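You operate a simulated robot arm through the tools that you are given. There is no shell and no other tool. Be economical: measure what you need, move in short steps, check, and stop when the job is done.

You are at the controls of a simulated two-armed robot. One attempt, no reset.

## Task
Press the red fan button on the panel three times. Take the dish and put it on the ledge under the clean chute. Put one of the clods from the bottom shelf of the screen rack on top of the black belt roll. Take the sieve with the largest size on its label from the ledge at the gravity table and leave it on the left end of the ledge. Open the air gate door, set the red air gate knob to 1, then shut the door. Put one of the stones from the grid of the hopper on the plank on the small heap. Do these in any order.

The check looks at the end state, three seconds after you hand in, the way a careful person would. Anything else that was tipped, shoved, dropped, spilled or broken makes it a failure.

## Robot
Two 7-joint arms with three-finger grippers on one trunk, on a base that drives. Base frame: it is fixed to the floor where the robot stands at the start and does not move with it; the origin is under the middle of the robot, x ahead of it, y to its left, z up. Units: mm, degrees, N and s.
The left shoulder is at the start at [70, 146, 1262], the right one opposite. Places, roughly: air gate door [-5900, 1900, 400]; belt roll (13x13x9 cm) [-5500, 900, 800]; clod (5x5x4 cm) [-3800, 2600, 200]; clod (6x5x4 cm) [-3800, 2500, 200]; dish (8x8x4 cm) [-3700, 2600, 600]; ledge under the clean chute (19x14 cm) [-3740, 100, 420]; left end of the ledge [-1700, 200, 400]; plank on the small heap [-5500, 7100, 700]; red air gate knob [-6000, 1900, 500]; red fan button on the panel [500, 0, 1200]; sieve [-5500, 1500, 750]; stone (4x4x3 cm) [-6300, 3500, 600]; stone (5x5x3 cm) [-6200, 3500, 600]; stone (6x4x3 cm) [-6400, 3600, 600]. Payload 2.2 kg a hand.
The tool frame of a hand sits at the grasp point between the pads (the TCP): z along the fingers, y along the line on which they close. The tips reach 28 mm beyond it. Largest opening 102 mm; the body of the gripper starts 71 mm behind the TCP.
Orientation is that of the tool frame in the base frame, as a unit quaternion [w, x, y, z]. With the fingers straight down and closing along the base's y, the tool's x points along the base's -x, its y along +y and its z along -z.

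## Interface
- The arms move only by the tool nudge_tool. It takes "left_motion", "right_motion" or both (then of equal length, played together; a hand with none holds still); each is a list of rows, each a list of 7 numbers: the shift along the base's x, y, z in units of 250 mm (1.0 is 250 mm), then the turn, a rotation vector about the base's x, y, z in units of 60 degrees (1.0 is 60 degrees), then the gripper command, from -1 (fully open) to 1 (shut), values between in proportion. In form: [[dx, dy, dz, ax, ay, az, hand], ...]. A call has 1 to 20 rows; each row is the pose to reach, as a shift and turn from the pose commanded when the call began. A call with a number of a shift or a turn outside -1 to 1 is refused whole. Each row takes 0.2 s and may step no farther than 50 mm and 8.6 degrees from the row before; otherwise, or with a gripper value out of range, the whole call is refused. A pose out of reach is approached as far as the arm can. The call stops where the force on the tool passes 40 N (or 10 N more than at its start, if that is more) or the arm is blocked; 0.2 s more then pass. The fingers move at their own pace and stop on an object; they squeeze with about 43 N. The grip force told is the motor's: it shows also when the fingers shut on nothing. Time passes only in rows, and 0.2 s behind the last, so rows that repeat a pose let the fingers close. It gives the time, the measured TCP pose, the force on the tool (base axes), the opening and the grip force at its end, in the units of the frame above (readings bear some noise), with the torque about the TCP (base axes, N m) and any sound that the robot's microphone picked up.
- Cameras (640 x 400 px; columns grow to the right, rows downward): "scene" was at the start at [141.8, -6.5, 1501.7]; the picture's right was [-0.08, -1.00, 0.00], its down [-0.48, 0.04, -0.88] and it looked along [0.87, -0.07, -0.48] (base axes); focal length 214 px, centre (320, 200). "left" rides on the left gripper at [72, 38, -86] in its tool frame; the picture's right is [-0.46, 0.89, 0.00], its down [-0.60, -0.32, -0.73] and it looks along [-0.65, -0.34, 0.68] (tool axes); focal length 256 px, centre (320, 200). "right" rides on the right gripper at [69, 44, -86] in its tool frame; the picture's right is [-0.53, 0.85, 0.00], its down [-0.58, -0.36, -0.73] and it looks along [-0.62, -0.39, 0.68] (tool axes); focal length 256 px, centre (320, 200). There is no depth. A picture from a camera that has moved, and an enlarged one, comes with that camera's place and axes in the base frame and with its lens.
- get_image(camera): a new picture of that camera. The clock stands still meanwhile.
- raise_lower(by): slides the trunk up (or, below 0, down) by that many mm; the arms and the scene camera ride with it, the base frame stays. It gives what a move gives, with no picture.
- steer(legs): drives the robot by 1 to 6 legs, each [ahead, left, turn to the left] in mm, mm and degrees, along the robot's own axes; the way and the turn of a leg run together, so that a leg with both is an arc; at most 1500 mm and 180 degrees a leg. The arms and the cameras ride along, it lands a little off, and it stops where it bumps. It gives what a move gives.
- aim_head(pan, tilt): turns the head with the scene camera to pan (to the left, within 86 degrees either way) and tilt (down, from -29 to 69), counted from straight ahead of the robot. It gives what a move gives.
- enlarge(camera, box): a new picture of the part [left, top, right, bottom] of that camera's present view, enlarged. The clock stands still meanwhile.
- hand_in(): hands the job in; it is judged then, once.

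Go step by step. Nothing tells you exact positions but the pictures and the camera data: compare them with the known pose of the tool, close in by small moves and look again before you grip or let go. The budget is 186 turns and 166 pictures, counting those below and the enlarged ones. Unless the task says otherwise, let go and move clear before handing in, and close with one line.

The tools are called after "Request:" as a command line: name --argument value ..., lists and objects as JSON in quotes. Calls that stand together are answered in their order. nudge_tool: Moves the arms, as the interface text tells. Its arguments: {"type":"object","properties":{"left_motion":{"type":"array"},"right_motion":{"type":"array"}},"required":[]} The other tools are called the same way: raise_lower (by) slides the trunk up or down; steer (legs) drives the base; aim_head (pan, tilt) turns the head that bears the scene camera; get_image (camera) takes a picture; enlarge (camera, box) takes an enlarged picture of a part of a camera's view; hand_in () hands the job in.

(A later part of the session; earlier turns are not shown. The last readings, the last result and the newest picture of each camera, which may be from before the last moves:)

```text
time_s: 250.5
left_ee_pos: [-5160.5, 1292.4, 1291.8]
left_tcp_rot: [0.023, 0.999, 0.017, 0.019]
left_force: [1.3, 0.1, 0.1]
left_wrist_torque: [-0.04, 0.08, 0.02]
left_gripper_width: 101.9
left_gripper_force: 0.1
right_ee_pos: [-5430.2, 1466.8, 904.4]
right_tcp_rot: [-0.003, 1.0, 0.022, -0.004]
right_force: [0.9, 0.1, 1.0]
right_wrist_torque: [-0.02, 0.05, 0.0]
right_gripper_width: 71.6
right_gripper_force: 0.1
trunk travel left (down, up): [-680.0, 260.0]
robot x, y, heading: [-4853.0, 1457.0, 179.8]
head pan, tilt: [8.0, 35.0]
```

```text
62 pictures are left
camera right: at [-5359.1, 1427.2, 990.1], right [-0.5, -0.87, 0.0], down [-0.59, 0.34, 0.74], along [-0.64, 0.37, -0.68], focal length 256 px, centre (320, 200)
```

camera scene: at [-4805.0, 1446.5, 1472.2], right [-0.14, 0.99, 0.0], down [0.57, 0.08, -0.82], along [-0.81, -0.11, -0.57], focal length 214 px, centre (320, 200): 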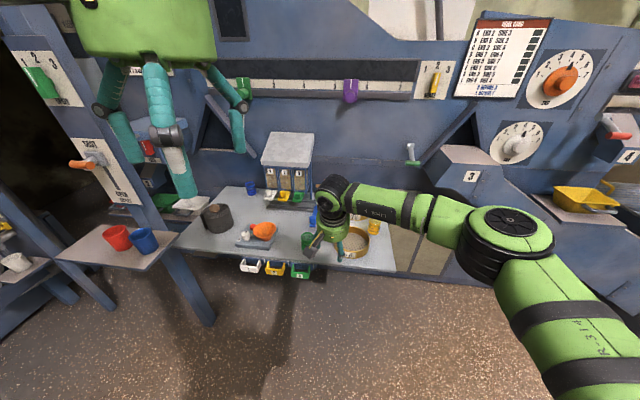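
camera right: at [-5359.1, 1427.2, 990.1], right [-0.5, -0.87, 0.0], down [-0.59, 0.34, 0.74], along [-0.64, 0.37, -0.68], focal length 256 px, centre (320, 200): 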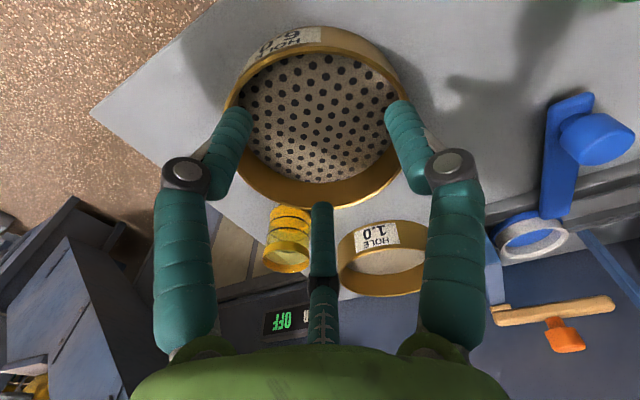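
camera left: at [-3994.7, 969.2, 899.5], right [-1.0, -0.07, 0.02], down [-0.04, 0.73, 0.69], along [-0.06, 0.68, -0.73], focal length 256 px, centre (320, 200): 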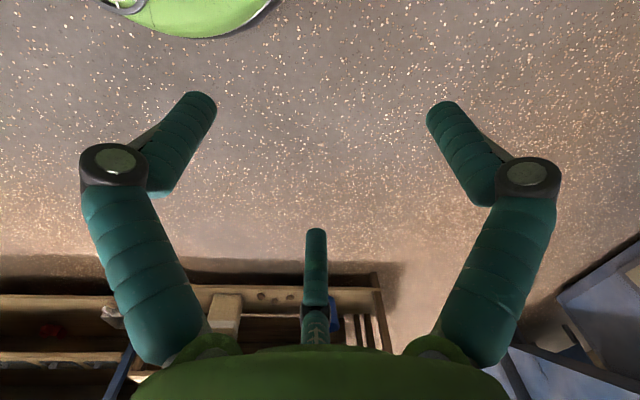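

The near wall is confirmed at about [-5402, 1457]. I'll move there and lower astride the wall.

Request:
nudge_tool --right_motion '[[0.06, -0.02, 0, 0, 0, 0, -0.4], [0.112, -0.038, 0, 0, 0, 0, -0.4], [0.112, -0.038, -0.1, 0, 0, 0, -0.4], [0.112, -0.038, -0.2, 0, 0, 0, -0.4], [0.112, -0.038, -0.26, 0, 0, 0, -0.4], [0.112, -0.038, -0.296, 0, 0, 0, -0.4], [0.112, -0.038, -0.296, 0, 0, 0, -0.4]]'

Request:
get_image --camera "right"

```text
time_s: 252.1
left_ee_pos: [-5165.7, 1292.1, 1289.6]
left_tcp_rot: [0.023, 0.999, 0.017, 0.023]
left_force: [-0.5, 0.4, -0.1]
left_wrist_torque: [0.0, 0.03, -0.01]
left_gripper_width: 102.4
left_gripper_force: 0.0
right_ee_pos: [-5405.8, 1458.7, 828.1]
right_tcp_rot: [-0.002, 1.0, 0.022, -0.001]
right_force: [0.5, 0.1, -0.2]
right_wrist_torque: [0.03, 0.06, 0.02]
right_gripper_width: 71.7
right_gripper_force: 0.0
trunk travel left (down, up): [-680.0, 260.0]
robot x, y, heading: [-4851.2, 1458.7, 180.0]
head pan, tilt: [8.0, 35.0]
```

```text
61 pictures are left
camera right: at [-5335.5, 1417.5, 914.0], right [-0.5, -0.87, 0.0], down [-0.59, 0.34, 0.73], along [-0.64, 0.37, -0.68], focal length 256 px, centre (320, 200)
```

right: 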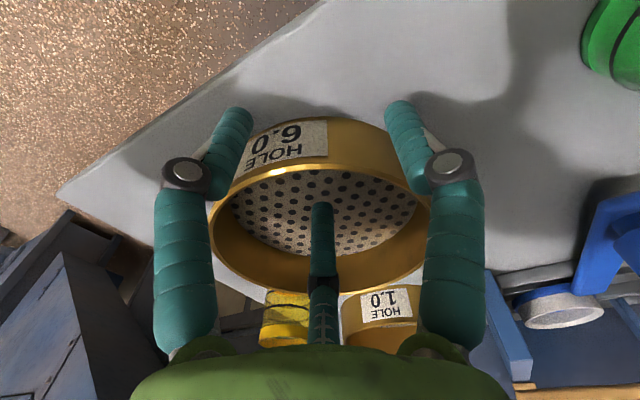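

The third finger is inside and the two others outside. I'll shift 8 mm toward the wall and close gradually.

Request:
nudge_tool --right_motion '[[0.028, -0.016, 0, 0, 0, 0, -0.3], [0.028, -0.016, 0, 0, 0, 0, -0.1], [0.028, -0.016, 0, 0, 0, 0, 0.1], [0.028, -0.016, 0, 0, 0, 0, 0.3], [0.028, -0.016, 0, 0, 0, 0, 0.5], [0.028, -0.016, 0, 0, 0, 0, 0.65], [0.028, -0.016, 0, 0, 0, 0, 0.8], [0.028, -0.016, 0, 0, 0, 0, 1], [0.028, -0.016, 0, 0, 0, 0, 1]]'

Request:
get_image --camera "right"

```text
time_s: 254.1
left_ee_pos: [-5165.2, 1292.3, 1288.5]
left_tcp_rot: [0.023, 0.999, 0.016, 0.022]
left_force: [0.8, -0.1, 0.0]
left_wrist_torque: [0.02, 0.0, -0.03]
left_gripper_width: 102.0
left_gripper_force: 0.0
right_ee_pos: [-5398.9, 1455.8, 827.9]
right_tcp_rot: [-0.003, 1.0, 0.022, -0.001]
right_force: [-0.1, 0.2, -0.1]
right_wrist_torque: [0.12, -0.05, -0.01]
right_gripper_width: 6.5
right_gripper_force: 34.3
trunk travel left (down, up): [-680.0, 260.0]
robot x, y, heading: [-4854.4, 1457.5, 179.7]
head pan, tilt: [8.0, 35.0]
```

```text
60 pictures are left
camera right: at [-5328.2, 1414.2, 913.6], right [-0.5, -0.87, 0.0], down [-0.59, 0.34, 0.73], along [-0.64, 0.37, -0.68], focal length 256 px, centre (320, 200)
```

right: 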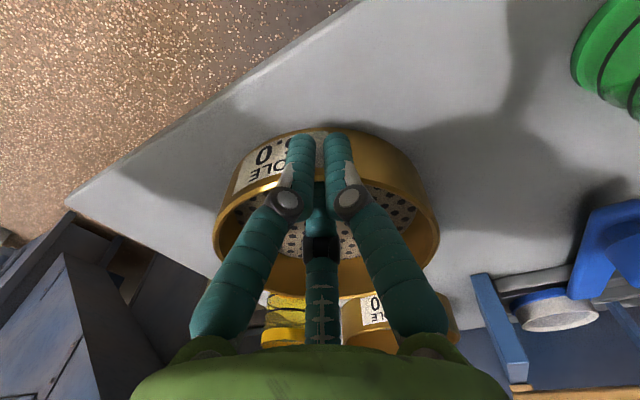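

The pinch is well aligned at 6.5 mm. I'll lift a little, hold, and watch for creep.

Request:
nudge_tool --right_motion '[[0, 0, 0.04, 0, 0, 0, 1], [0, 0, 0.09, 0, 0, 0, 1], [0, 0, 0.14, 0, 0, 0, 1], [0, 0, 0.14, 0, 0, 0, 1], [0, 0, 0.14, 0, 0, 0, 1], [0, 0, 0.14, 0, 0, 0, 1], [0, 0, 0.14, 0, 0, 0, 1], [0, 0, 0.14, 0, 0, 0, 1], [0, 0, 0.14, 0, 0, 0, 1], [0, 0, 0.14, 0, 0, 0, 1]]'

Request:
get_image --camera "right"

```text
time_s: 256.3
left_ee_pos: [-5165.3, 1290.4, 1290.7]
left_tcp_rot: [0.023, 0.999, 0.017, 0.022]
left_force: [-0.5, -0.8, 0.2]
left_wrist_torque: [0.02, -0.01, 0.01]
left_gripper_width: 102.1
left_gripper_force: 0.1
right_ee_pos: [-5398.8, 1454.0, 861.0]
right_tcp_rot: [-0.003, 1.0, 0.022, -0.001]
right_force: [-1.1, 0.6, -2.3]
right_wrist_torque: [-0.08, -0.2, 0.01]
right_gripper_width: 6.3
right_gripper_force: 34.5
trunk travel left (down, up): [-680.0, 260.0]
robot x, y, heading: [-4850.3, 1457.5, 180.2]
head pan, tilt: [8.0, 35.0]
```

```text
59 pictures are left
camera right: at [-5328.5, 1413.3, 948.4], right [-0.5, -0.87, 0.0], down [-0.59, 0.34, 0.73], along [-0.64, 0.37, -0.68], focal length 256 px, centre (320, 200)
```

right: 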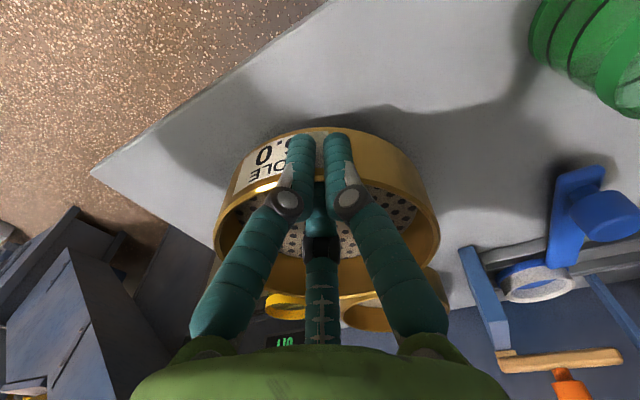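

It holds level with no visible slip. I'll raise it a bit more and back the robot straight along the corridor, checking the grip on the way.

Request:
nudge_tool --right_motion '[[0, 0, 0.1, 0, 0, 0, 1], [0, 0, 0.2, 0, 0, 0, 1], [0, 0, 0.3, 0, 0, 0, 1], [0, 0, 0.3, 0, 0, 0, 1]]'

Request:
steer --legs '[[-800, 0, 0]]'

Request:
get_image --camera "right"

```text
time_s: 257.3
left_ee_pos: [-5166.3, 1292.0, 1288.4]
left_tcp_rot: [0.025, 0.999, 0.017, 0.022]
left_force: [0.2, -0.3, 0.7]
left_wrist_torque: [0.01, 0.01, -0.04]
left_gripper_width: 102.1
left_gripper_force: 0.0
right_ee_pos: [-5398.5, 1454.6, 938.4]
right_tcp_rot: [-0.003, 1.0, 0.022, -0.001]
right_force: [-0.2, 0.3, -2.4]
right_wrist_torque: [-0.09, -0.18, 0.01]
right_gripper_width: 6.2
right_gripper_force: 34.7
trunk travel left (down, up): [-680.0, 260.0]
robot x, y, heading: [-4852.1, 1458.8, 180.1]
head pan, tilt: [8.0, 35.0]
```

```text
time_s: 261.7
left_ee_pos: [-4350.7, 1292.4, 1288.5]
left_tcp_rot: [0.023, 0.999, 0.025, 0.022]
left_force: [-0.6, -0.3, 0.2]
left_wrist_torque: [0.01, -0.03, 0.04]
left_gripper_width: 102.0
left_gripper_force: 0.1
right_ee_pos: [-4586.1, 1452.3, 938.6]
right_tcp_rot: [-0.003, 1.0, 0.028, -0.001]
right_force: [0.2, 0.5, -3.1]
right_wrist_torque: [-0.1, -0.2, -0.02]
right_gripper_width: 6.5
right_gripper_force: 34.8
trunk travel left (down, up): [-680.0, 260.0]
robot x, y, heading: [-4040.3, 1463.4, -179.2]
head pan, tilt: [8.0, 35.0]
```

```text
58 pictures are left
camera right: at [-4514.6, 1412.3, 1025.0], right [-0.48, -0.88, 0.0], down [-0.6, 0.33, 0.73], along [-0.64, 0.36, -0.68], focal length 256 px, centre (320, 200)
```

right: 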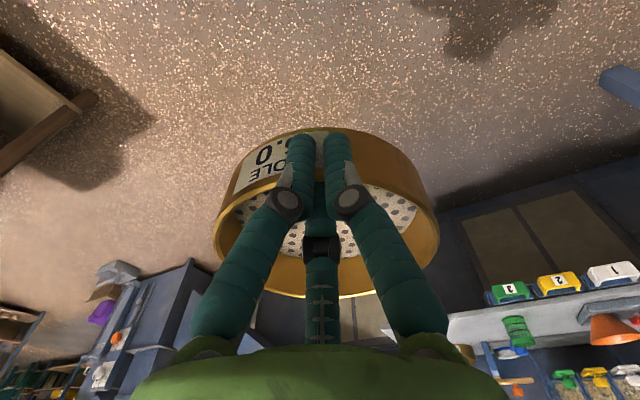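

Grip is unchanged at 6.5 mm and level. I'll continue backing along the corridor to x≈-1660.

Request:
steer --legs '[[-1500, 0, 0], [-850, 0, 0]]'

Request:
get_image --camera "right"

```text
time_s: 273.2
left_ee_pos: [-2011.2, 1301.4, 1288.9]
left_tcp_rot: [0.023, 0.999, 0.017, 0.024]
left_force: [0.0, -0.9, -0.2]
left_wrist_torque: [0.01, 0.0, 0.0]
left_gripper_width: 102.0
left_gripper_force: 0.1
right_ee_pos: [-2244.7, 1465.8, 939.1]
right_tcp_rot: [-0.003, 1.0, 0.021, -0.001]
right_force: [0.5, 0.3, -2.9]
right_wrist_torque: [-0.09, -0.15, -0.03]
right_gripper_width: 6.4
right_gripper_force: 34.7
trunk travel left (down, up): [-680.0, 260.0]
robot x, y, heading: [-1697.1, 1466.6, 179.6]
head pan, tilt: [8.0, 35.0]
```

```text
57 pictures are left
camera right: at [-2173.0, 1424.9, 1025.0], right [-0.5, -0.87, 0.0], down [-0.59, 0.34, 0.73], along [-0.63, 0.37, -0.68], focal length 256 px, centre (320, 200)
```

right: 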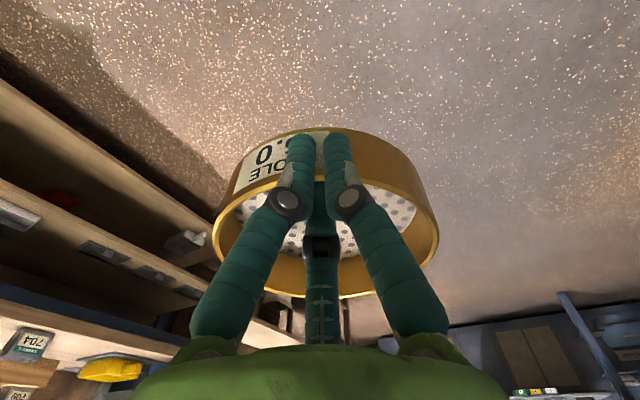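

Still solid. Now I'll turn to face the ledge, approach partway, and look at its left end.

Request:
steer --legs '[[0, 0, 90], [350, 30, 0]]'

Request:
aim_head --pan 0 --tilt 40

Request:
get_image --camera "scene"

```text
time_s: 279.2
left_ee_pos: [-1537.4, 796.2, 1289.5]
left_tcp_rot: [0.002, 0.715, 0.698, 0.033]
left_force: [-0.3, 0.0, -0.2]
left_wrist_torque: [0.03, 0.0, 0.01]
left_gripper_width: 102.0
left_gripper_force: 0.0
right_ee_pos: [-1714.8, 573.5, 940.7]
right_tcp_rot: [-0.001, 0.713, 0.701, -0.003]
right_force: [-0.1, 0.2, -2.0]
right_wrist_torque: [0.15, -0.11, -0.02]
right_gripper_width: 6.4
right_gripper_force: 33.9
trunk travel left (down, up): [-680.0, 260.0]
robot x, y, heading: [-1686.5, 1119.6, -93.6]
head pan, tilt: [8.0, 35.0]
```

```text
time_s: 279.9
left_ee_pos: [-1537.4, 795.2, 1288.8]
left_tcp_rot: [0.001, 0.715, 0.698, 0.032]
left_force: [-0.3, 0.6, 0.5]
left_wrist_torque: [0.04, 0.0, 0.02]
left_gripper_width: 102.0
left_gripper_force: 0.1
right_ee_pos: [-1715.4, 572.9, 937.8]
right_tcp_rot: [-0.002, 0.712, 0.702, -0.002]
right_force: [-0.3, 0.0, -2.1]
right_wrist_torque: [0.16, -0.08, 0.02]
right_gripper_width: 6.1
right_gripper_force: 34.5
trunk travel left (down, up): [-680.0, 260.0]
robot x, y, heading: [-1684.9, 1118.2, -93.2]
head pan, tilt: [0.0, 40.0]
```

```text
56 pictures are left
camera scene: at [-1692.2, 983.7, 1364.6], right [-1.0, 0.06, 0.0], down [0.04, 0.64, -0.77], along [-0.05, -0.76, -0.64], focal length 214 px, centre (320, 200)
```

scene: 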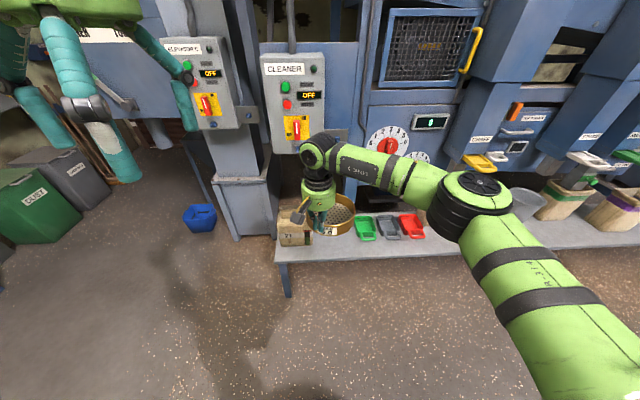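

The left end of the ledge holds a beige block, with free space between it and the green pan. I'll zoom in to measure that gap.

Request:
enlarge --camera "scene" --box '[260, 180, 440, 280]'

```text
3.56 times, centred on (350, 230) of scene
camera zoom: at [-1692.2, 983.7, 1364.6], right [-1.0, 0.06, 0.0], down [0.04, 0.64, -0.77], along [-0.05, -0.76, -0.64], focal length 763 px, centre (213, 93)
```

zoom: 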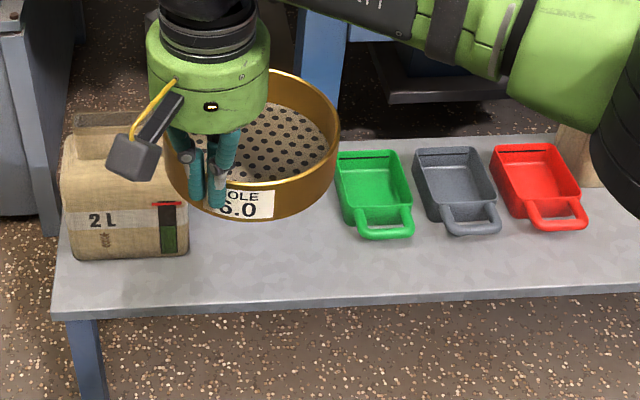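

The free gap runs from x≈-1706 (2 L bag) to -1945 (green pan), so I'll set the sieve at about [-1795, 185]. I'll lower the trunk partway, align, and drive in above the ledge.

Request:
raise_lower --by -270

Request:
steer --legs '[[0, 0, 3.2], [0, -82, 0], [310, 0, 0]]'

Request:
aim_head --pan -5 --tilt 50

Request:
get_image --camera "scene"

Request:
get_image --camera "right"

```text
time_s: 282.6
left_ee_pos: [-1538.4, 795.8, 1019.4]
left_tcp_rot: [0.001, 0.715, 0.699, 0.032]
left_force: [-0.7, -0.3, -0.3]
left_wrist_torque: [-0.02, -0.01, -0.02]
left_gripper_width: 102.2
left_gripper_force: 0.0
right_ee_pos: [-1714.6, 573.8, 669.2]
right_tcp_rot: [-0.001, 0.713, 0.701, -0.002]
right_force: [0.2, 0.8, -1.7]
right_wrist_torque: [0.15, -0.13, -0.04]
right_gripper_width: 6.1
right_gripper_force: 34.6
trunk travel left (down, up): [-410.0, 530.0]
robot x, y, heading: [-1684.9, 1121.4, -93.6]
head pan, tilt: [0.0, 40.0]
```

```text
time_s: 285.8
left_ee_pos: [-1603.2, 498.1, 1019.3]
left_tcp_rot: [0.001, 0.697, 0.717, 0.032]
left_force: [0.2, 0.6, -0.6]
left_wrist_torque: [0.04, -0.01, -0.02]
left_gripper_width: 102.1
left_gripper_force: 0.1
right_ee_pos: [-1768.0, 265.8, 669.3]
right_tcp_rot: [-0.001, 0.694, 0.72, -0.002]
right_force: [-0.2, -0.4, -3.0]
right_wrist_torque: [0.14, -0.08, 0.0]
right_gripper_width: 6.0
right_gripper_force: 34.7
trunk travel left (down, up): [-410.0, 530.0]
robot x, y, heading: [-1771.4, 812.2, -90.5]
head pan, tilt: [0.0, 40.0]
```

```text
time_s: 286.5
left_ee_pos: [-1603.2, 497.7, 1019.3]
left_tcp_rot: [0.001, 0.697, 0.716, 0.032]
left_force: [0.4, 0.9, 0.3]
left_wrist_torque: [0.03, 0.01, -0.02]
left_gripper_width: 102.1
left_gripper_force: 0.1
right_ee_pos: [-1768.0, 266.8, 670.1]
right_tcp_rot: [-0.001, 0.693, 0.721, -0.003]
right_force: [0.2, -0.1, -2.8]
right_wrist_torque: [0.19, -0.07, 0.01]
right_gripper_width: 6.4
right_gripper_force: 34.4
trunk travel left (down, up): [-410.0, 530.0]
robot x, y, heading: [-1767.1, 811.0, -90.4]
head pan, tilt: [-5.0, 50.0]
```

```text
54 pictures are left
camera scene: at [-1774.7, 686.4, 1080.5], right [-1.0, 0.09, 0.0], down [0.07, 0.76, -0.64], along [-0.06, -0.64, -0.77], focal length 214 px, centre (320, 200)
```

scene: 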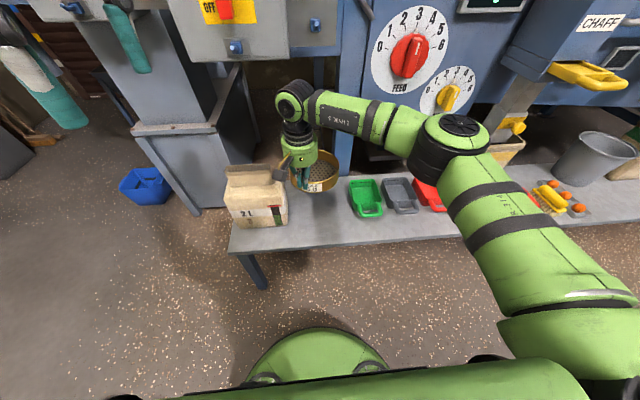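

```text
53 pictures are left
camera right: at [-1727.0, 336.8, 755.3], right [0.87, -0.5, 0.0], down [-0.34, -0.59, 0.73], along [-0.37, -0.63, -0.68], focal length 256 px, centre (320, 200)
```

right: 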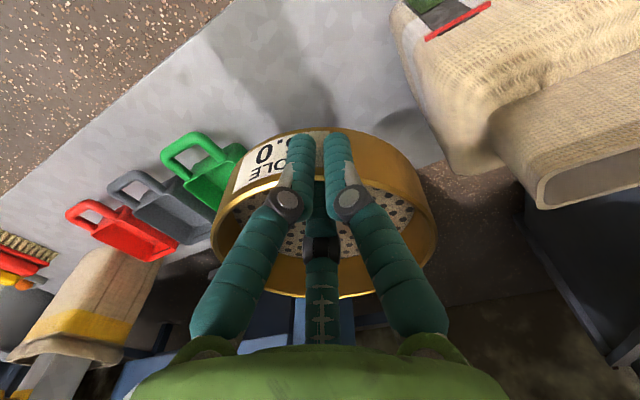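

The sieve is over the free gap, with its centre near [-1796, 201]. I'll lower the trunk to just above the surface and check.

Request:
raise_lower --by -180

Request:
get_image --camera "right"

Request:
enlarge --camera "scene" --box '[240, 120, 400, 240]'

```text
time_s: 288.5
left_ee_pos: [-1603.4, 497.5, 838.8]
left_tcp_rot: [0.001, 0.696, 0.717, 0.032]
left_force: [0.1, 0.2, -0.1]
left_wrist_torque: [-0.02, 0.01, -0.02]
left_gripper_width: 102.2
left_gripper_force: 0.1
right_ee_pos: [-1768.2, 265.1, 489.6]
right_tcp_rot: [-0.001, 0.693, 0.721, -0.003]
right_force: [0.5, -0.3, -2.5]
right_wrist_torque: [0.14, -0.06, -0.01]
right_gripper_width: 6.3
right_gripper_force: 34.7
trunk travel left (down, up): [-230.0, 710.0]
robot x, y, heading: [-1767.6, 811.4, -90.0]
head pan, tilt: [-5.0, 50.0]
```

```text
52 pictures are left
camera right: at [-1727.0, 336.9, 575.4], right [0.87, -0.5, 0.0], down [-0.34, -0.59, 0.73], along [-0.37, -0.63, -0.68], focal length 256 px, centre (320, 200)
```

right: 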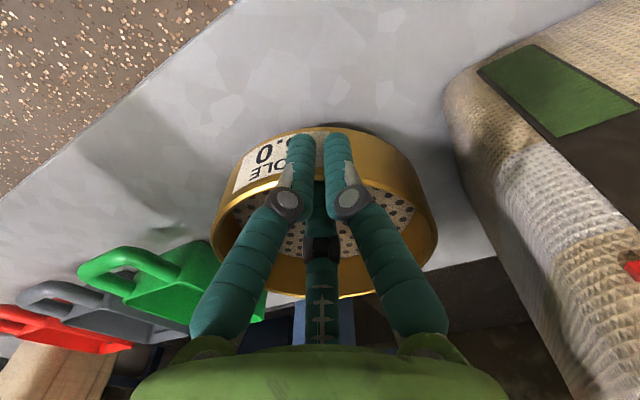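

```text
3.33 times, centred on (320, 180) of scene
camera zoom: at [-1774.7, 686.5, 900.5], right [-1.0, 0.09, 0.0], down [0.07, 0.76, -0.64], along [-0.06, -0.64, -0.77], focal length 715 px, centre (320, 267)
```

zoom: 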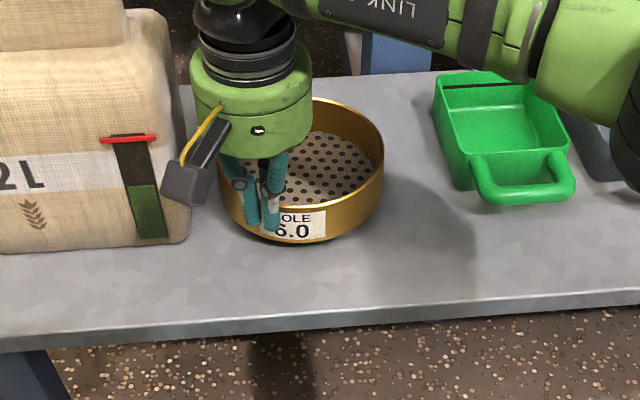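

The sieve sits clear between the bag and the green pan. I'll lower gently to contact.

Request:
nudge_tool --right_motion '[[0, 0, -0.02, 0, 0, 0, 1], [0, 0, -0.04, 0, 0, 0, 1], [0, 0, -0.055, 0, 0, 0, 1], [0, 0, -0.067, 0, 0, 0, 1], [0, 0, -0.079, 0, 0, 0, 1], [0, 0, -0.079, 0, 0, 0, 1]]'

```text
time_s: 289.9
left_ee_pos: [-1603.8, 496.9, 839.2]
left_tcp_rot: [0.001, 0.697, 0.717, 0.032]
left_force: [0.1, -0.1, -0.5]
left_wrist_torque: [0.01, -0.02, 0.0]
left_gripper_width: 101.9
left_gripper_force: 0.0
right_ee_pos: [-1768.0, 266.2, 470.0]
right_tcp_rot: [-0.002, 0.693, 0.721, -0.002]
right_force: [-0.6, -0.5, -3.0]
right_wrist_torque: [0.14, -0.06, -0.01]
right_gripper_width: 6.1
right_gripper_force: 34.5
trunk travel left (down, up): [-230.0, 710.0]
robot x, y, heading: [-1768.5, 814.7, -90.3]
head pan, tilt: [-5.0, 50.0]
```

Request:
nudge_tool --right_motion '[[0, 0, -0.012, 0, 0, 0, 1], [0, 0, -0.024, 0, 0, 0, 1], [0, 0, -0.036, 0, 0, 0, 1], [0, 0, -0.036, 0, 0, 0, 1]]'

```text
time_s: 290.9
left_ee_pos: [-1604.3, 501.9, 842.2]
left_tcp_rot: [0.002, 0.697, 0.717, 0.03]
left_force: [0.1, -0.4, 0.3]
left_wrist_torque: [0.02, 0.01, -0.02]
left_gripper_width: 102.0
left_gripper_force: 0.0
right_ee_pos: [-1769.5, 267.0, 467.0]
right_tcp_rot: [0.004, 0.693, 0.721, -0.005]
right_force: [-2.4, 5.4, 38.3]
right_wrist_torque: [0.38, 0.43, 0.02]
right_gripper_width: 6.1
right_gripper_force: 34.2
trunk travel left (down, up): [-230.0, 710.0]
robot x, y, heading: [-1767.3, 814.0, -89.9]
head pan, tilt: [-5.0, 50.0]
```

On the surface at z≈467. I'll relieve the pressure, open, and rise straight up.

Request:
nudge_tool --right_motion '[[0, 0, 0.026, 0, 0, 0, 1], [0, 0, 0.026, 0, 0, 0, 0.6], [0, 0, 0.026, 0, 0, 0, 0.2], [0, 0, 0.026, 0, 0, 0, -0.2], [0, 0, 0.026, 0, 0, 0, -0.2], [0, 0, 0.12, 0, 0, 0, -0.2], [0, 0, 0.28, 0, 0, 0, -0.2], [0, 0.1, 0.44, 0, 0, 0, -0.2], [0, 0.28, 0.5, 0, 0, 0, -0.2], [0, 0.46, 0.5, 0, 0, 0, -0.2]]'

Request:
enlarge --camera "scene" --box '[240, 120, 400, 240]'

```text
time_s: 293.1
left_ee_pos: [-1603.2, 497.4, 840.6]
left_tcp_rot: [0.002, 0.696, 0.717, 0.031]
left_force: [0.7, -0.7, 0.5]
left_wrist_torque: [0.03, 0.0, 0.03]
left_gripper_width: 101.7
left_gripper_force: 0.1
right_ee_pos: [-1767.2, 381.8, 587.0]
right_tcp_rot: [-0.002, 0.694, 0.72, -0.002]
right_force: [1.0, 0.9, 0.0]
right_wrist_torque: [-0.02, 0.0, -0.01]
right_gripper_width: 61.1
right_gripper_force: 0.1
trunk travel left (down, up): [-230.0, 710.0]
robot x, y, heading: [-1768.5, 812.5, -90.1]
head pan, tilt: [-5.0, 50.0]
```

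```text
3.33 times, centred on (320, 180) of scene
camera zoom: at [-1774.7, 686.9, 900.6], right [-1.0, 0.09, 0.0], down [0.07, 0.76, -0.64], along [-0.06, -0.64, -0.77], focal length 715 px, centre (320, 267)
```

zoom: 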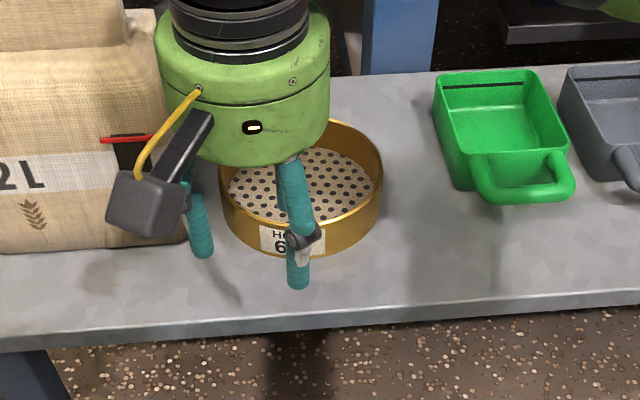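

The sieve is set down on the ledge's left end. Next is the air gate: I'll back off, turn to -x, and drive the corridor to the gravity table's right side.

Request:
steer --legs '[[-550, 0, 0], [0, 0, -90], [1450, -250, 0], [1450, -200, 0]]'

Request:
aim_head --pan 0 --tilt 15

Request:
get_image --camera "scene"

```text
time_s: 314.1
left_ee_pos: [-5039.8, 1561.7, 839.4]
left_tcp_rot: [0.023, 0.999, 0.035, 0.023]
left_force: [1.1, 0.1, 0.0]
left_wrist_torque: [-0.02, 0.03, 0.0]
left_gripper_width: 102.3
left_gripper_force: 0.0
right_ee_pos: [-5162.3, 1720.8, 586.3]
right_tcp_rot: [-0.002, 0.999, 0.039, -0.001]
right_force: [-0.1, 0.1, 0.2]
right_wrist_torque: [0.0, 0.0, -0.03]
right_gripper_width: 61.1
right_gripper_force: 0.0
trunk travel left (down, up): [-230.0, 710.0]
robot x, y, heading: [-4731.3, 1738.0, -178.1]
head pan, tilt: [-5.0, 50.0]
```

```text
time_s: 315.1
left_ee_pos: [-5038.1, 1561.6, 839.2]
left_tcp_rot: [0.023, 0.999, 0.035, 0.023]
left_force: [0.0, 0.8, -0.4]
left_wrist_torque: [0.0, -0.05, 0.01]
left_gripper_width: 102.0
left_gripper_force: 0.1
right_ee_pos: [-5162.3, 1722.0, 585.0]
right_tcp_rot: [-0.002, 0.999, 0.039, -0.001]
right_force: [-0.3, 0.0, 0.6]
right_wrist_torque: [0.04, 0.0, 0.02]
right_gripper_width: 61.0
right_gripper_force: 0.1
trunk travel left (down, up): [-230.0, 710.0]
robot x, y, heading: [-4729.2, 1736.4, -177.9]
head pan, tilt: [0.0, 15.0]
```

```text
49 pictures are left
camera scene: at [-4873.5, 1735.0, 954.2], right [-0.03, 1.0, 0.0], down [0.26, 0.01, -0.97], along [-0.97, -0.03, -0.26], focal length 214 px, centre (320, 200)
```

scene: 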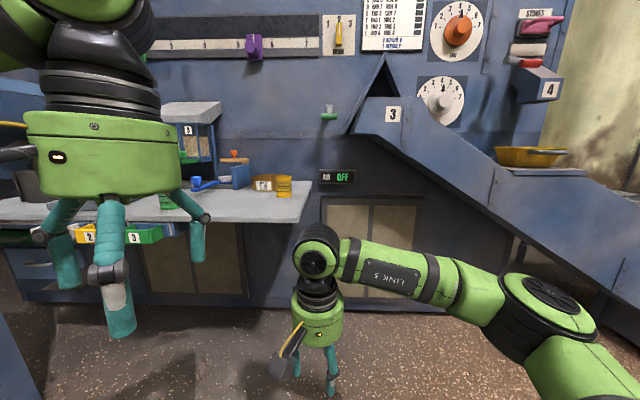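

I see the "AIR OFF" display and a beige panelled door below it. I'll zoom in on that.

Request:
enlarge --camera "scene" --box '[300, 150, 460, 310]'

```text
2.50 times, centred on (380, 230) of scene
camera zoom: at [-4873.5, 1735.0, 954.2], right [-0.03, 1.0, 0.0], down [0.26, 0.01, -0.97], along [-0.97, -0.03, -0.26], focal length 536 px, centre (170, 125)
```

zoom: 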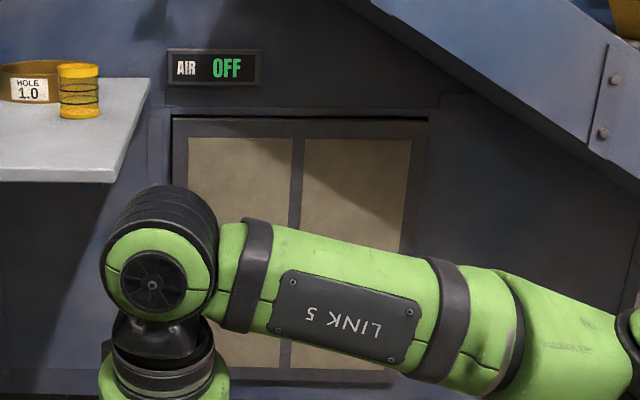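

The right arm hides part of the door. I'll raise the right hand out of the way, drive a bit closer, and look again.

Request:
nudge_tool --right_motion '[[0, 0.05, 0.15, 0, 0, 0, -0.2], [0.0, 0.1, 0.3, 0, 0, 0, -0.2], [0.05, 0.15, 0.46, 0, 0, 0, -0.2], [0.1, 0.2, 0.62, 0, 0, 0, -0.2], [0.15, 0.25, 0.78, 0, 0, 0, -0.2], [0.2, 0.3, 0.94, 0, 0, 0, -0.2], [0.25, 0.38, 1.0, 0, 0, 0, 1], [0.3, 0.5, 1.0, 0, 0, 0, 1]]'

Request:
steer --legs '[[300, -230, 0]]'

Request:
aim_head --pan 0 --tilt 28

Request:
get_image --camera "scene"

```text
time_s: 316.9
left_ee_pos: [-5038.7, 1563.0, 839.2]
left_tcp_rot: [0.023, 0.999, 0.035, 0.022]
left_force: [-0.5, 0.3, -0.6]
left_wrist_torque: [-0.03, 0.0, -0.01]
left_gripper_width: 102.0
left_gripper_force: 0.0
right_ee_pos: [-5084.1, 1848.7, 834.3]
right_tcp_rot: [-0.002, 0.999, 0.04, -0.001]
right_force: [-0.3, 0.4, -0.3]
right_wrist_torque: [0.01, 0.03, 0.02]
right_gripper_width: 1.9
right_gripper_force: 31.7
trunk travel left (down, up): [-230.0, 710.0]
robot x, y, heading: [-4734.5, 1738.8, -177.9]
head pan, tilt: [0.0, 15.0]
```

```text
time_s: 319.3
left_ee_pos: [-5348.5, 1785.1, 839.2]
left_tcp_rot: [0.023, 0.999, 0.033, 0.022]
left_force: [-1.1, 0.0, 0.0]
left_wrist_torque: [-0.01, 0.0, 0.0]
left_gripper_width: 102.2
left_gripper_force: 0.1
right_ee_pos: [-5393.0, 2072.3, 833.8]
right_tcp_rot: [-0.003, 0.999, 0.037, -0.001]
right_force: [0.2, 0.5, -0.3]
right_wrist_torque: [-0.01, 0.0, 0.02]
right_gripper_width: 2.1
right_gripper_force: 31.1
trunk travel left (down, up): [-230.0, 710.0]
robot x, y, heading: [-5039.5, 1960.8, -178.3]
head pan, tilt: [0.0, 15.0]
```

```text
time_s: 320.1
left_ee_pos: [-5347.7, 1785.8, 838.7]
left_tcp_rot: [0.023, 0.999, 0.032, 0.023]
left_force: [-0.2, 0.2, -1.2]
left_wrist_torque: [-0.03, 0.0, 0.0]
left_gripper_width: 102.1
left_gripper_force: 0.0
right_ee_pos: [-5392.3, 2070.6, 834.4]
right_tcp_rot: [-0.002, 0.999, 0.037, -0.001]
right_force: [0.2, 0.3, -0.8]
right_wrist_torque: [0.0, -0.02, 0.02]
right_gripper_width: 2.0
right_gripper_force: 31.9
trunk travel left (down, up): [-230.0, 710.0]
robot x, y, heading: [-5040.0, 1957.0, -178.3]
head pan, tilt: [0.0, 28.0]
```

```text
47 pictures are left
camera scene: at [-5178.9, 1957.1, 933.3], right [-0.03, 1.0, 0.0], down [0.47, 0.01, -0.88], along [-0.88, -0.03, -0.47], focal length 214 px, centre (320, 200)
```

scene: 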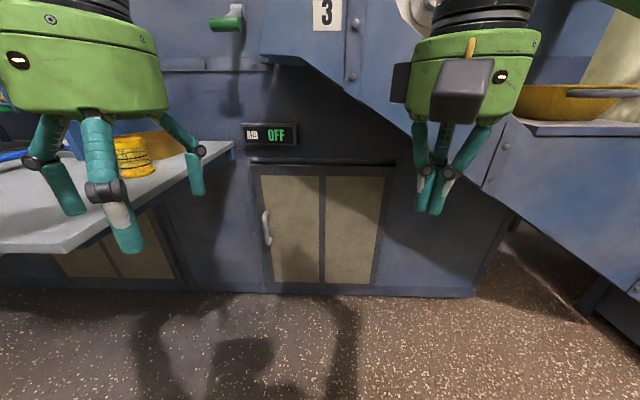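

The door's white handle is on its left side near [-5865, 1717, 435], with the hinge on the right. I'll zoom in on the handle.

Request:
enlarge --camera "scene" --box '[240, 190, 320, 260]'

```text
5.71 times, centred on (280, 225) of scene
camera zoom: at [-5178.9, 1957.1, 933.3], right [-0.03, 1.0, 0.0], down [0.47, 0.01, -0.88], along [-0.88, -0.03, -0.47], focal length 1226 px, centre (549, 57)
```

zoom: 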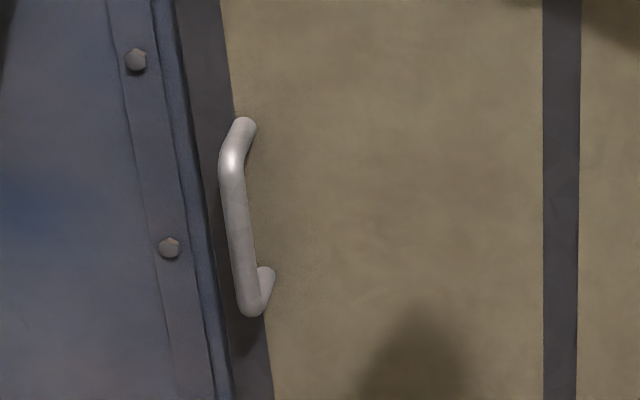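

The bar handle is at about [-5867, 1718], z 370–480. I'll work it with the right hand from an angled stance, first tucking the left hand in, high and clear of the table, then moving into place.

Request:
nudge_tool --left_motion '[[0.04, 0.06, 0.12, 0, 0, 0, -1], [0.08, 0.12, 0.26, 0, 0, 0, 0], [0.12, 0.2, 0.4, 0, 0, 0, 1], [0.16, 0.26, 0.52, 0, 0, 0, 1], [0.2, 0.3, 0.6, 0, 0, 0, 1]]' --right_motion '[[0, 0, 0, 0, 0.13, 0, 1], [0, 0, 0, 0, 0.26, 0, 1], [0, 0, 0, 0, 0.4, 0, 1], [0, 0, 0, 0, 0.53, 0, 1], [0, 0, 0, 0, 0.66, 0, 1]]'

Request:
steer --legs '[[200, -50, 28]]'

Request:
raise_lower --by -150

```text
time_s: 321.2
left_ee_pos: [-5325.0, 1902.4, 905.7]
left_tcp_rot: [0.025, 0.999, 0.046, 0.013]
left_force: [0.7, 2.1, 0.1]
left_wrist_torque: [-0.27, 0.04, 0.04]
left_gripper_width: 2.1
left_gripper_force: 31.4
left hand out of reach, approached as far as the arm can: row 2, 3, 4, 5
right_ee_pos: [-5393.2, 2079.3, 833.8]
right_tcp_rot: [-0.01, 0.94, 0.029, -0.34]
right_force: [0.0, 3.4, -0.6]
right_wrist_torque: [-0.15, 0.03, 0.17]
right_gripper_width: 2.1
right_gripper_force: 31.4
trunk travel left (down, up): [-230.0, 710.0]
robot x, y, heading: [-5038.7, 1961.1, -178.6]
head pan, tilt: [0.0, 28.0]
```

```text
time_s: 323.1
left_ee_pos: [-5429.8, 1773.6, 911.2]
left_tcp_rot: [0.016, 0.961, 0.276, 0.004]
left_force: [1.2, 0.3, 0.3]
left_wrist_torque: [-0.02, 0.0, -0.01]
left_gripper_width: 2.1
left_gripper_force: 31.4
right_ee_pos: [-5574.9, 1907.1, 851.4]
right_tcp_rot: [0.074, 0.905, 0.232, -0.35]
right_force: [-0.2, 0.0, -0.4]
right_wrist_torque: [-0.03, 0.0, 0.02]
right_gripper_width: 2.2
right_gripper_force: 31.8
trunk travel left (down, up): [-230.0, 710.0]
robot x, y, heading: [-5226.1, 1959.0, -152.0]
head pan, tilt: [0.0, 28.0]
stopped in leg 1: the robot was blocked; the commanded pose is now the measured one
```

```text
time_s: 324.8
left_ee_pos: [-5451.7, 1767.6, 755.5]
left_tcp_rot: [0.016, 0.961, 0.277, 0.017]
left_force: [-0.2, 0.1, -0.2]
left_wrist_torque: [0.01, -0.03, 0.03]
left_gripper_width: 2.1
left_gripper_force: 31.6
right_ee_pos: [-5594.6, 1901.5, 689.8]
right_tcp_rot: [0.071, 0.909, 0.237, -0.335]
right_force: [-0.8, -0.3, 0.2]
right_wrist_torque: [-0.01, -0.02, -0.02]
right_gripper_width: 2.2
right_gripper_force: 31.7
trunk travel left (down, up): [-80.0, 860.0]
robot x, y, heading: [-5228.7, 1955.0, -151.4]
head pan, tilt: [0.0, 28.0]
```

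The robot was blocked near the end of that move, so I'll look at the situation.

Request:
get_image --camera "scene"

Request:
get_image --camera "right"

```text
45 pictures are left
camera scene: at [-5349.2, 1889.2, 783.3], right [-0.48, 0.88, 0.0], down [0.41, 0.22, -0.88], along [-0.78, -0.42, -0.47], focal length 214 px, centre (320, 200)
```

scene: 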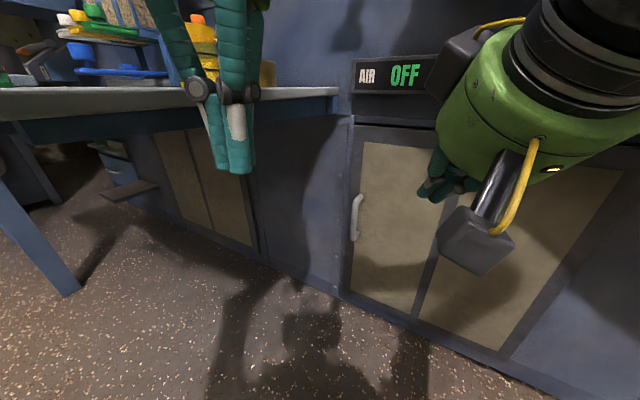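

```text
44 pictures are left
camera right: at [-5479.4, 1913.8, 710.6], right [0.05, -0.95, 0.32], down [-0.14, 0.31, 0.94], along [-0.99, -0.09, -0.11], focal length 256 px, centre (320, 200)
```

right: 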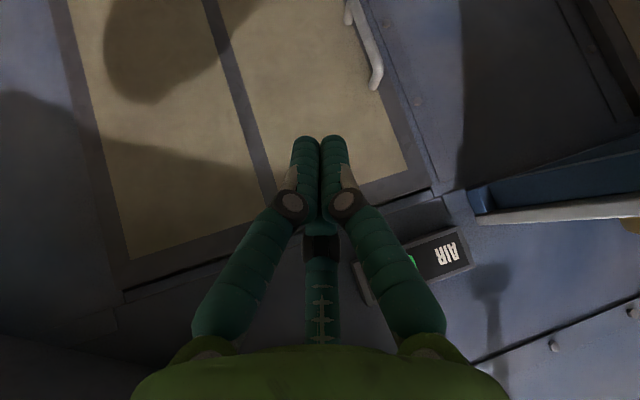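

The handle bar is at about [-5845, 1727, 440]. I'll edge 60 mm closer and bring the right hand down to a nearly horizontal pose just short of the bar, fingers half open.

Request:
steer --legs '[[60, 0, 0]]'

Request:
nudge_tool --right_motion '[[-0.07, -0.06, -0.14, -0.035, 0.07, 0, 0.5], [-0.14, -0.12, -0.28, -0.07, 0.14, 0, 0.2], [-0.21, -0.18, -0.42, -0.105, 0.21, 0, 0.2], [-0.28, -0.24, -0.56, -0.14, 0.28, 0, 0.2], [-0.36, -0.3, -0.7, -0.175, 0.35, 0, 0.2], [-0.43, -0.36, -0.84, -0.21, 0.42, 0, 0.2], [-0.5, -0.42, -0.98, -0.245, 0.49, 0, 0.2], [-0.572, -0.476, -1.0, -0.261, 0.521, 0, 0.2], [-0.572, -0.476, -1.0, -0.261, 0.521, 0, 0.2]]'

Request:
get_image --camera "right"

Request:
get_image --camera "scene"

```text
time_s: 325.8
left_ee_pos: [-5504.1, 1738.4, 755.3]
left_tcp_rot: [0.017, 0.96, 0.277, 0.016]
left_force: [0.2, 0.0, 0.9]
left_wrist_torque: [-0.01, 0.01, -0.05]
left_gripper_width: 2.0
left_gripper_force: 31.8
right_ee_pos: [-5649.4, 1872.9, 690.6]
right_tcp_rot: [0.072, 0.909, 0.238, -0.335]
right_force: [0.8, -0.2, 0.2]
right_wrist_torque: [0.0, 0.01, -0.01]
right_gripper_width: 1.9
right_gripper_force: 31.2
trunk travel left (down, up): [-80.0, 860.0]
robot x, y, heading: [-5276.7, 1927.2, -151.4]
head pan, tilt: [0.0, 28.0]
```

```text
time_s: 327.8
left_ee_pos: [-5504.8, 1740.0, 755.0]
left_tcp_rot: [0.017, 0.961, 0.276, 0.016]
left_force: [0.0, -0.3, -0.7]
left_wrist_torque: [0.03, -0.01, 0.01]
left_gripper_width: 2.4
left_gripper_force: 31.7
right_ee_pos: [-5792.9, 1753.6, 438.7]
right_tcp_rot: [0.126, 0.768, 0.2, -0.596]
right_force: [-0.3, 5.4, -0.3]
right_wrist_torque: [-0.09, 0.02, -0.15]
right_gripper_width: 42.1
right_gripper_force: 1.1
trunk travel left (down, up): [-80.0, 860.0]
robot x, y, heading: [-5280.0, 1925.5, -151.7]
head pan, tilt: [0.0, 28.0]
```

```text
43 pictures are left
camera right: at [-5683.6, 1762.9, 392.8], right [0.27, -0.83, 0.48], down [0.35, 0.55, 0.76], along [-0.9, -0.04, 0.44], focal length 256 px, centre (320, 200)
```

right: 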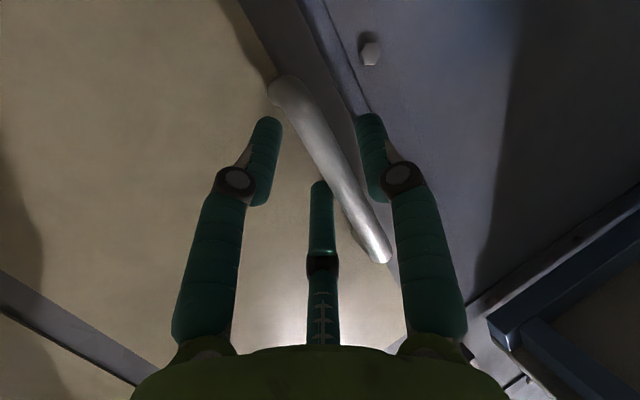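

```text
42 pictures are left
camera scene: at [-5401.7, 1861.2, 783.2], right [-0.48, 0.88, 0.0], down [0.41, 0.22, -0.88], along [-0.78, -0.42, -0.47], focal length 214 px, centre (320, 200)
```

scene: 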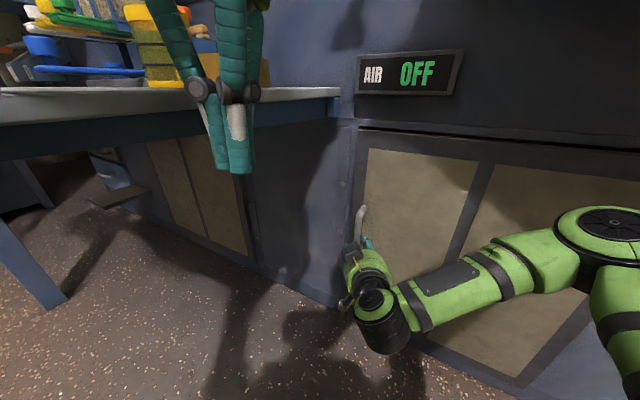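

The bar already runs between the fingers at grasp depth. I'll close on it.

Request:
nudge_tool --right_motion '[[0, 0, 0, 0, 0, 0, 0.3], [0, 0, 0, 0, 0, 0, 0.45], [0, 0, 0, 0, 0, 0, 0.6], [0, 0, 0, 0, 0, 0, 0.8], [0, 0, 0, 0, 0, 0, 1], [0, 0, 0, 0, 0, 0, 1]]'

Request:
get_image --camera "right"

```text
time_s: 329.2
left_ee_pos: [-5504.9, 1741.5, 755.3]
left_tcp_rot: [0.018, 0.961, 0.276, 0.016]
left_force: [-0.8, 0.2, -0.2]
left_wrist_torque: [-0.04, 0.05, -0.04]
left_gripper_width: 2.1
left_gripper_force: 31.7
right_ee_pos: [-5792.5, 1753.8, 439.2]
right_tcp_rot: [0.126, 0.767, 0.198, -0.598]
right_force: [-3.5, 19.0, 7.3]
right_wrist_torque: [-0.89, -0.93, -0.29]
right_gripper_width: 25.7
right_gripper_force: 44.5
trunk travel left (down, up): [-80.0, 860.0]
robot x, y, heading: [-5281.1, 1927.2, -151.3]
head pan, tilt: [0.0, 28.0]
```

```text
41 pictures are left
camera right: at [-5683.5, 1763.5, 393.8], right [0.27, -0.83, 0.48], down [0.35, 0.55, 0.76], along [-0.9, -0.04, 0.44], focal length 256 px, centre (320, 200)
```

right: 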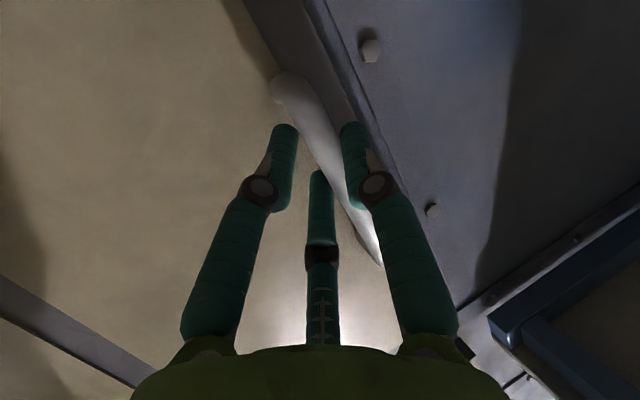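

The bar is gripped at 44 N. I'll pull by backing the robot 60 mm and see whether the door moves.

Request:
steer --legs '[[-70, 0, 0]]'

Request:
get_image --camera "scene"

```text
time_s: 330.2
left_ee_pos: [-5454.2, 1765.0, 756.3]
left_tcp_rot: [0.017, 0.96, 0.278, 0.017]
left_force: [0.3, -0.5, -0.3]
left_wrist_torque: [0.0, -0.02, -0.02]
left_gripper_width: 2.2
left_gripper_force: 31.0
right_ee_pos: [-5731.9, 1768.1, 440.7]
right_tcp_rot: [0.146, 0.764, 0.214, -0.591]
right_force: [-0.4, 0.3, -2.2]
right_wrist_torque: [-0.98, -0.19, 0.04]
right_gripper_width: 25.0
right_gripper_force: 45.0
trunk travel left (down, up): [-80.0, 860.0]
robot x, y, heading: [-5226.7, 1954.0, -151.4]
head pan, tilt: [0.0, 28.0]
stopped in leg 1: the force on the tool passed its limit at 46 N (the readings are from after the stop); the commanded pose is now the measured one
```

```text
40 pictures are left
camera scene: at [-5351.3, 1886.7, 783.2], right [-0.48, 0.88, 0.0], down [0.41, 0.23, -0.88], along [-0.77, -0.42, -0.47], focal length 214 px, centre (320, 200)
```

scene: 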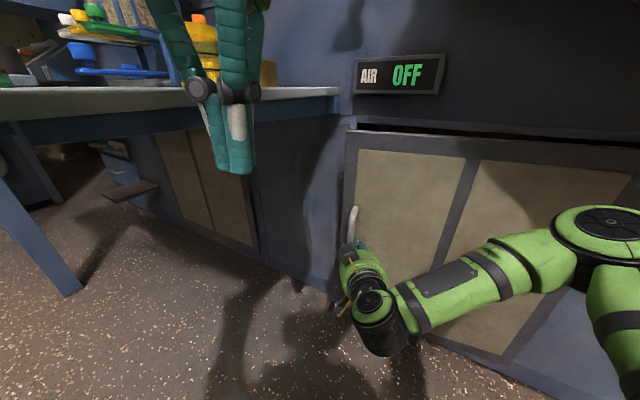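

The door is opening. I'll keep pulling with the base along the handle's arc in short legs.

Request:
steer --legs '[[-57, 19, 0], [-59, 12, 0], [-60, 4, 0]]'

```text
time_s: 331.5
left_ee_pos: [-5389.5, 1779.0, 755.1]
left_tcp_rot: [0.016, 0.96, 0.278, 0.017]
left_force: [-0.6, 0.6, 0.3]
left_wrist_torque: [0.01, -0.02, -0.02]
left_gripper_width: 1.8
left_gripper_force: 31.2
right_ee_pos: [-5674.2, 1786.8, 438.9]
right_tcp_rot: [0.137, 0.766, 0.203, -0.595]
right_force: [0.5, 0.9, -3.8]
right_wrist_torque: [-1.17, -0.04, -0.06]
right_gripper_width: 25.2
right_gripper_force: 44.5
trunk travel left (down, up): [-80.0, 860.0]
robot x, y, heading: [-5163.6, 1966.7, -151.4]
head pan, tilt: [0.0, 28.0]
stopped in leg 2: the force on the tool passed its limit at 42 N (the readings are from after the stop); the commanded pose is now the measured one
```

Progress, with the drag stopping each leg near 42 N. I'll use slower arm pulls along the arc instead.

Request:
nudge_tool --right_motion '[[0.04, 0.011, 0, 0, 0, 0, 1], [0.08, 0.022, 0, 0, 0, 0, 1], [0.12, 0.034, 0, 0, 0, 0, 1], [0.16, 0.047, 0, 0, 0, 0, 1], [0.2, 0.061, 0, 0, 0, 0, 1], [0.24, 0.076, 0, 0, 0, 0, 1], [0.28, 0.092, 0, 0, 0, 0, 1], [0.32, 0.11, 0, 0, 0, 0, 1], [0.36, 0.13, 0, 0, 0, 0, 1], [0.4, 0.15, 0, 0, 0, 0, 1]]'

Request:
steer --legs '[[-60, 0, 0]]'

Request:
get_image --camera "scene"

```text
time_s: 332.7
left_ee_pos: [-5389.6, 1779.0, 754.0]
left_tcp_rot: [0.017, 0.961, 0.276, 0.017]
left_force: [-1.3, 1.1, -0.2]
left_wrist_torque: [-0.01, -0.01, 0.03]
left_gripper_width: 2.1
left_gripper_force: 31.6
right_ee_pos: [-5631.2, 1808.8, 439.8]
right_tcp_rot: [0.127, 0.767, 0.194, -0.598]
right_force: [-0.9, 2.9, -2.9]
right_wrist_torque: [-1.07, -0.31, -0.29]
right_gripper_width: 25.0
right_gripper_force: 45.0
trunk travel left (down, up): [-80.0, 860.0]
robot x, y, heading: [-5162.5, 1968.8, -151.5]
head pan, tilt: [0.0, 28.0]
stopped in row 6 (right hand): the force on the tool passed its limit at 41 N (the readings are from after the stop); the commanded pose is now the measured one
```

```text
time_s: 333.7
left_ee_pos: [-5340.6, 1808.5, 754.0]
left_tcp_rot: [0.018, 0.961, 0.277, 0.019]
left_force: [0.6, -1.2, -0.6]
left_wrist_torque: [-0.02, 0.02, -0.01]
left_gripper_width: 1.9
left_gripper_force: 31.9
right_ee_pos: [-5583.0, 1839.6, 439.8]
right_tcp_rot: [0.122, 0.768, 0.19, -0.599]
right_force: [-21.7, 28.7, -3.6]
right_wrist_torque: [-0.95, -0.99, -0.65]
right_gripper_width: 25.1
right_gripper_force: 44.9
trunk travel left (down, up): [-80.0, 860.0]
robot x, y, heading: [-5112.1, 1996.1, -151.6]
head pan, tilt: [0.0, 28.0]
```

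```text
39 pictures are left
camera scene: at [-5236.9, 1930.2, 783.1], right [-0.48, 0.88, 0.0], down [0.41, 0.22, -0.88], along [-0.77, -0.42, -0.47], focal length 214 px, centre (320, 200)
```

scene: 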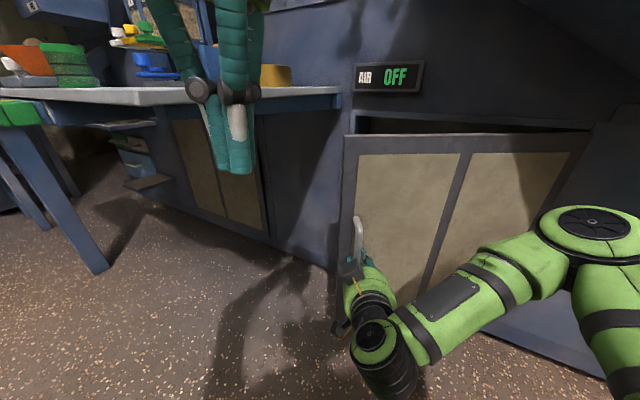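

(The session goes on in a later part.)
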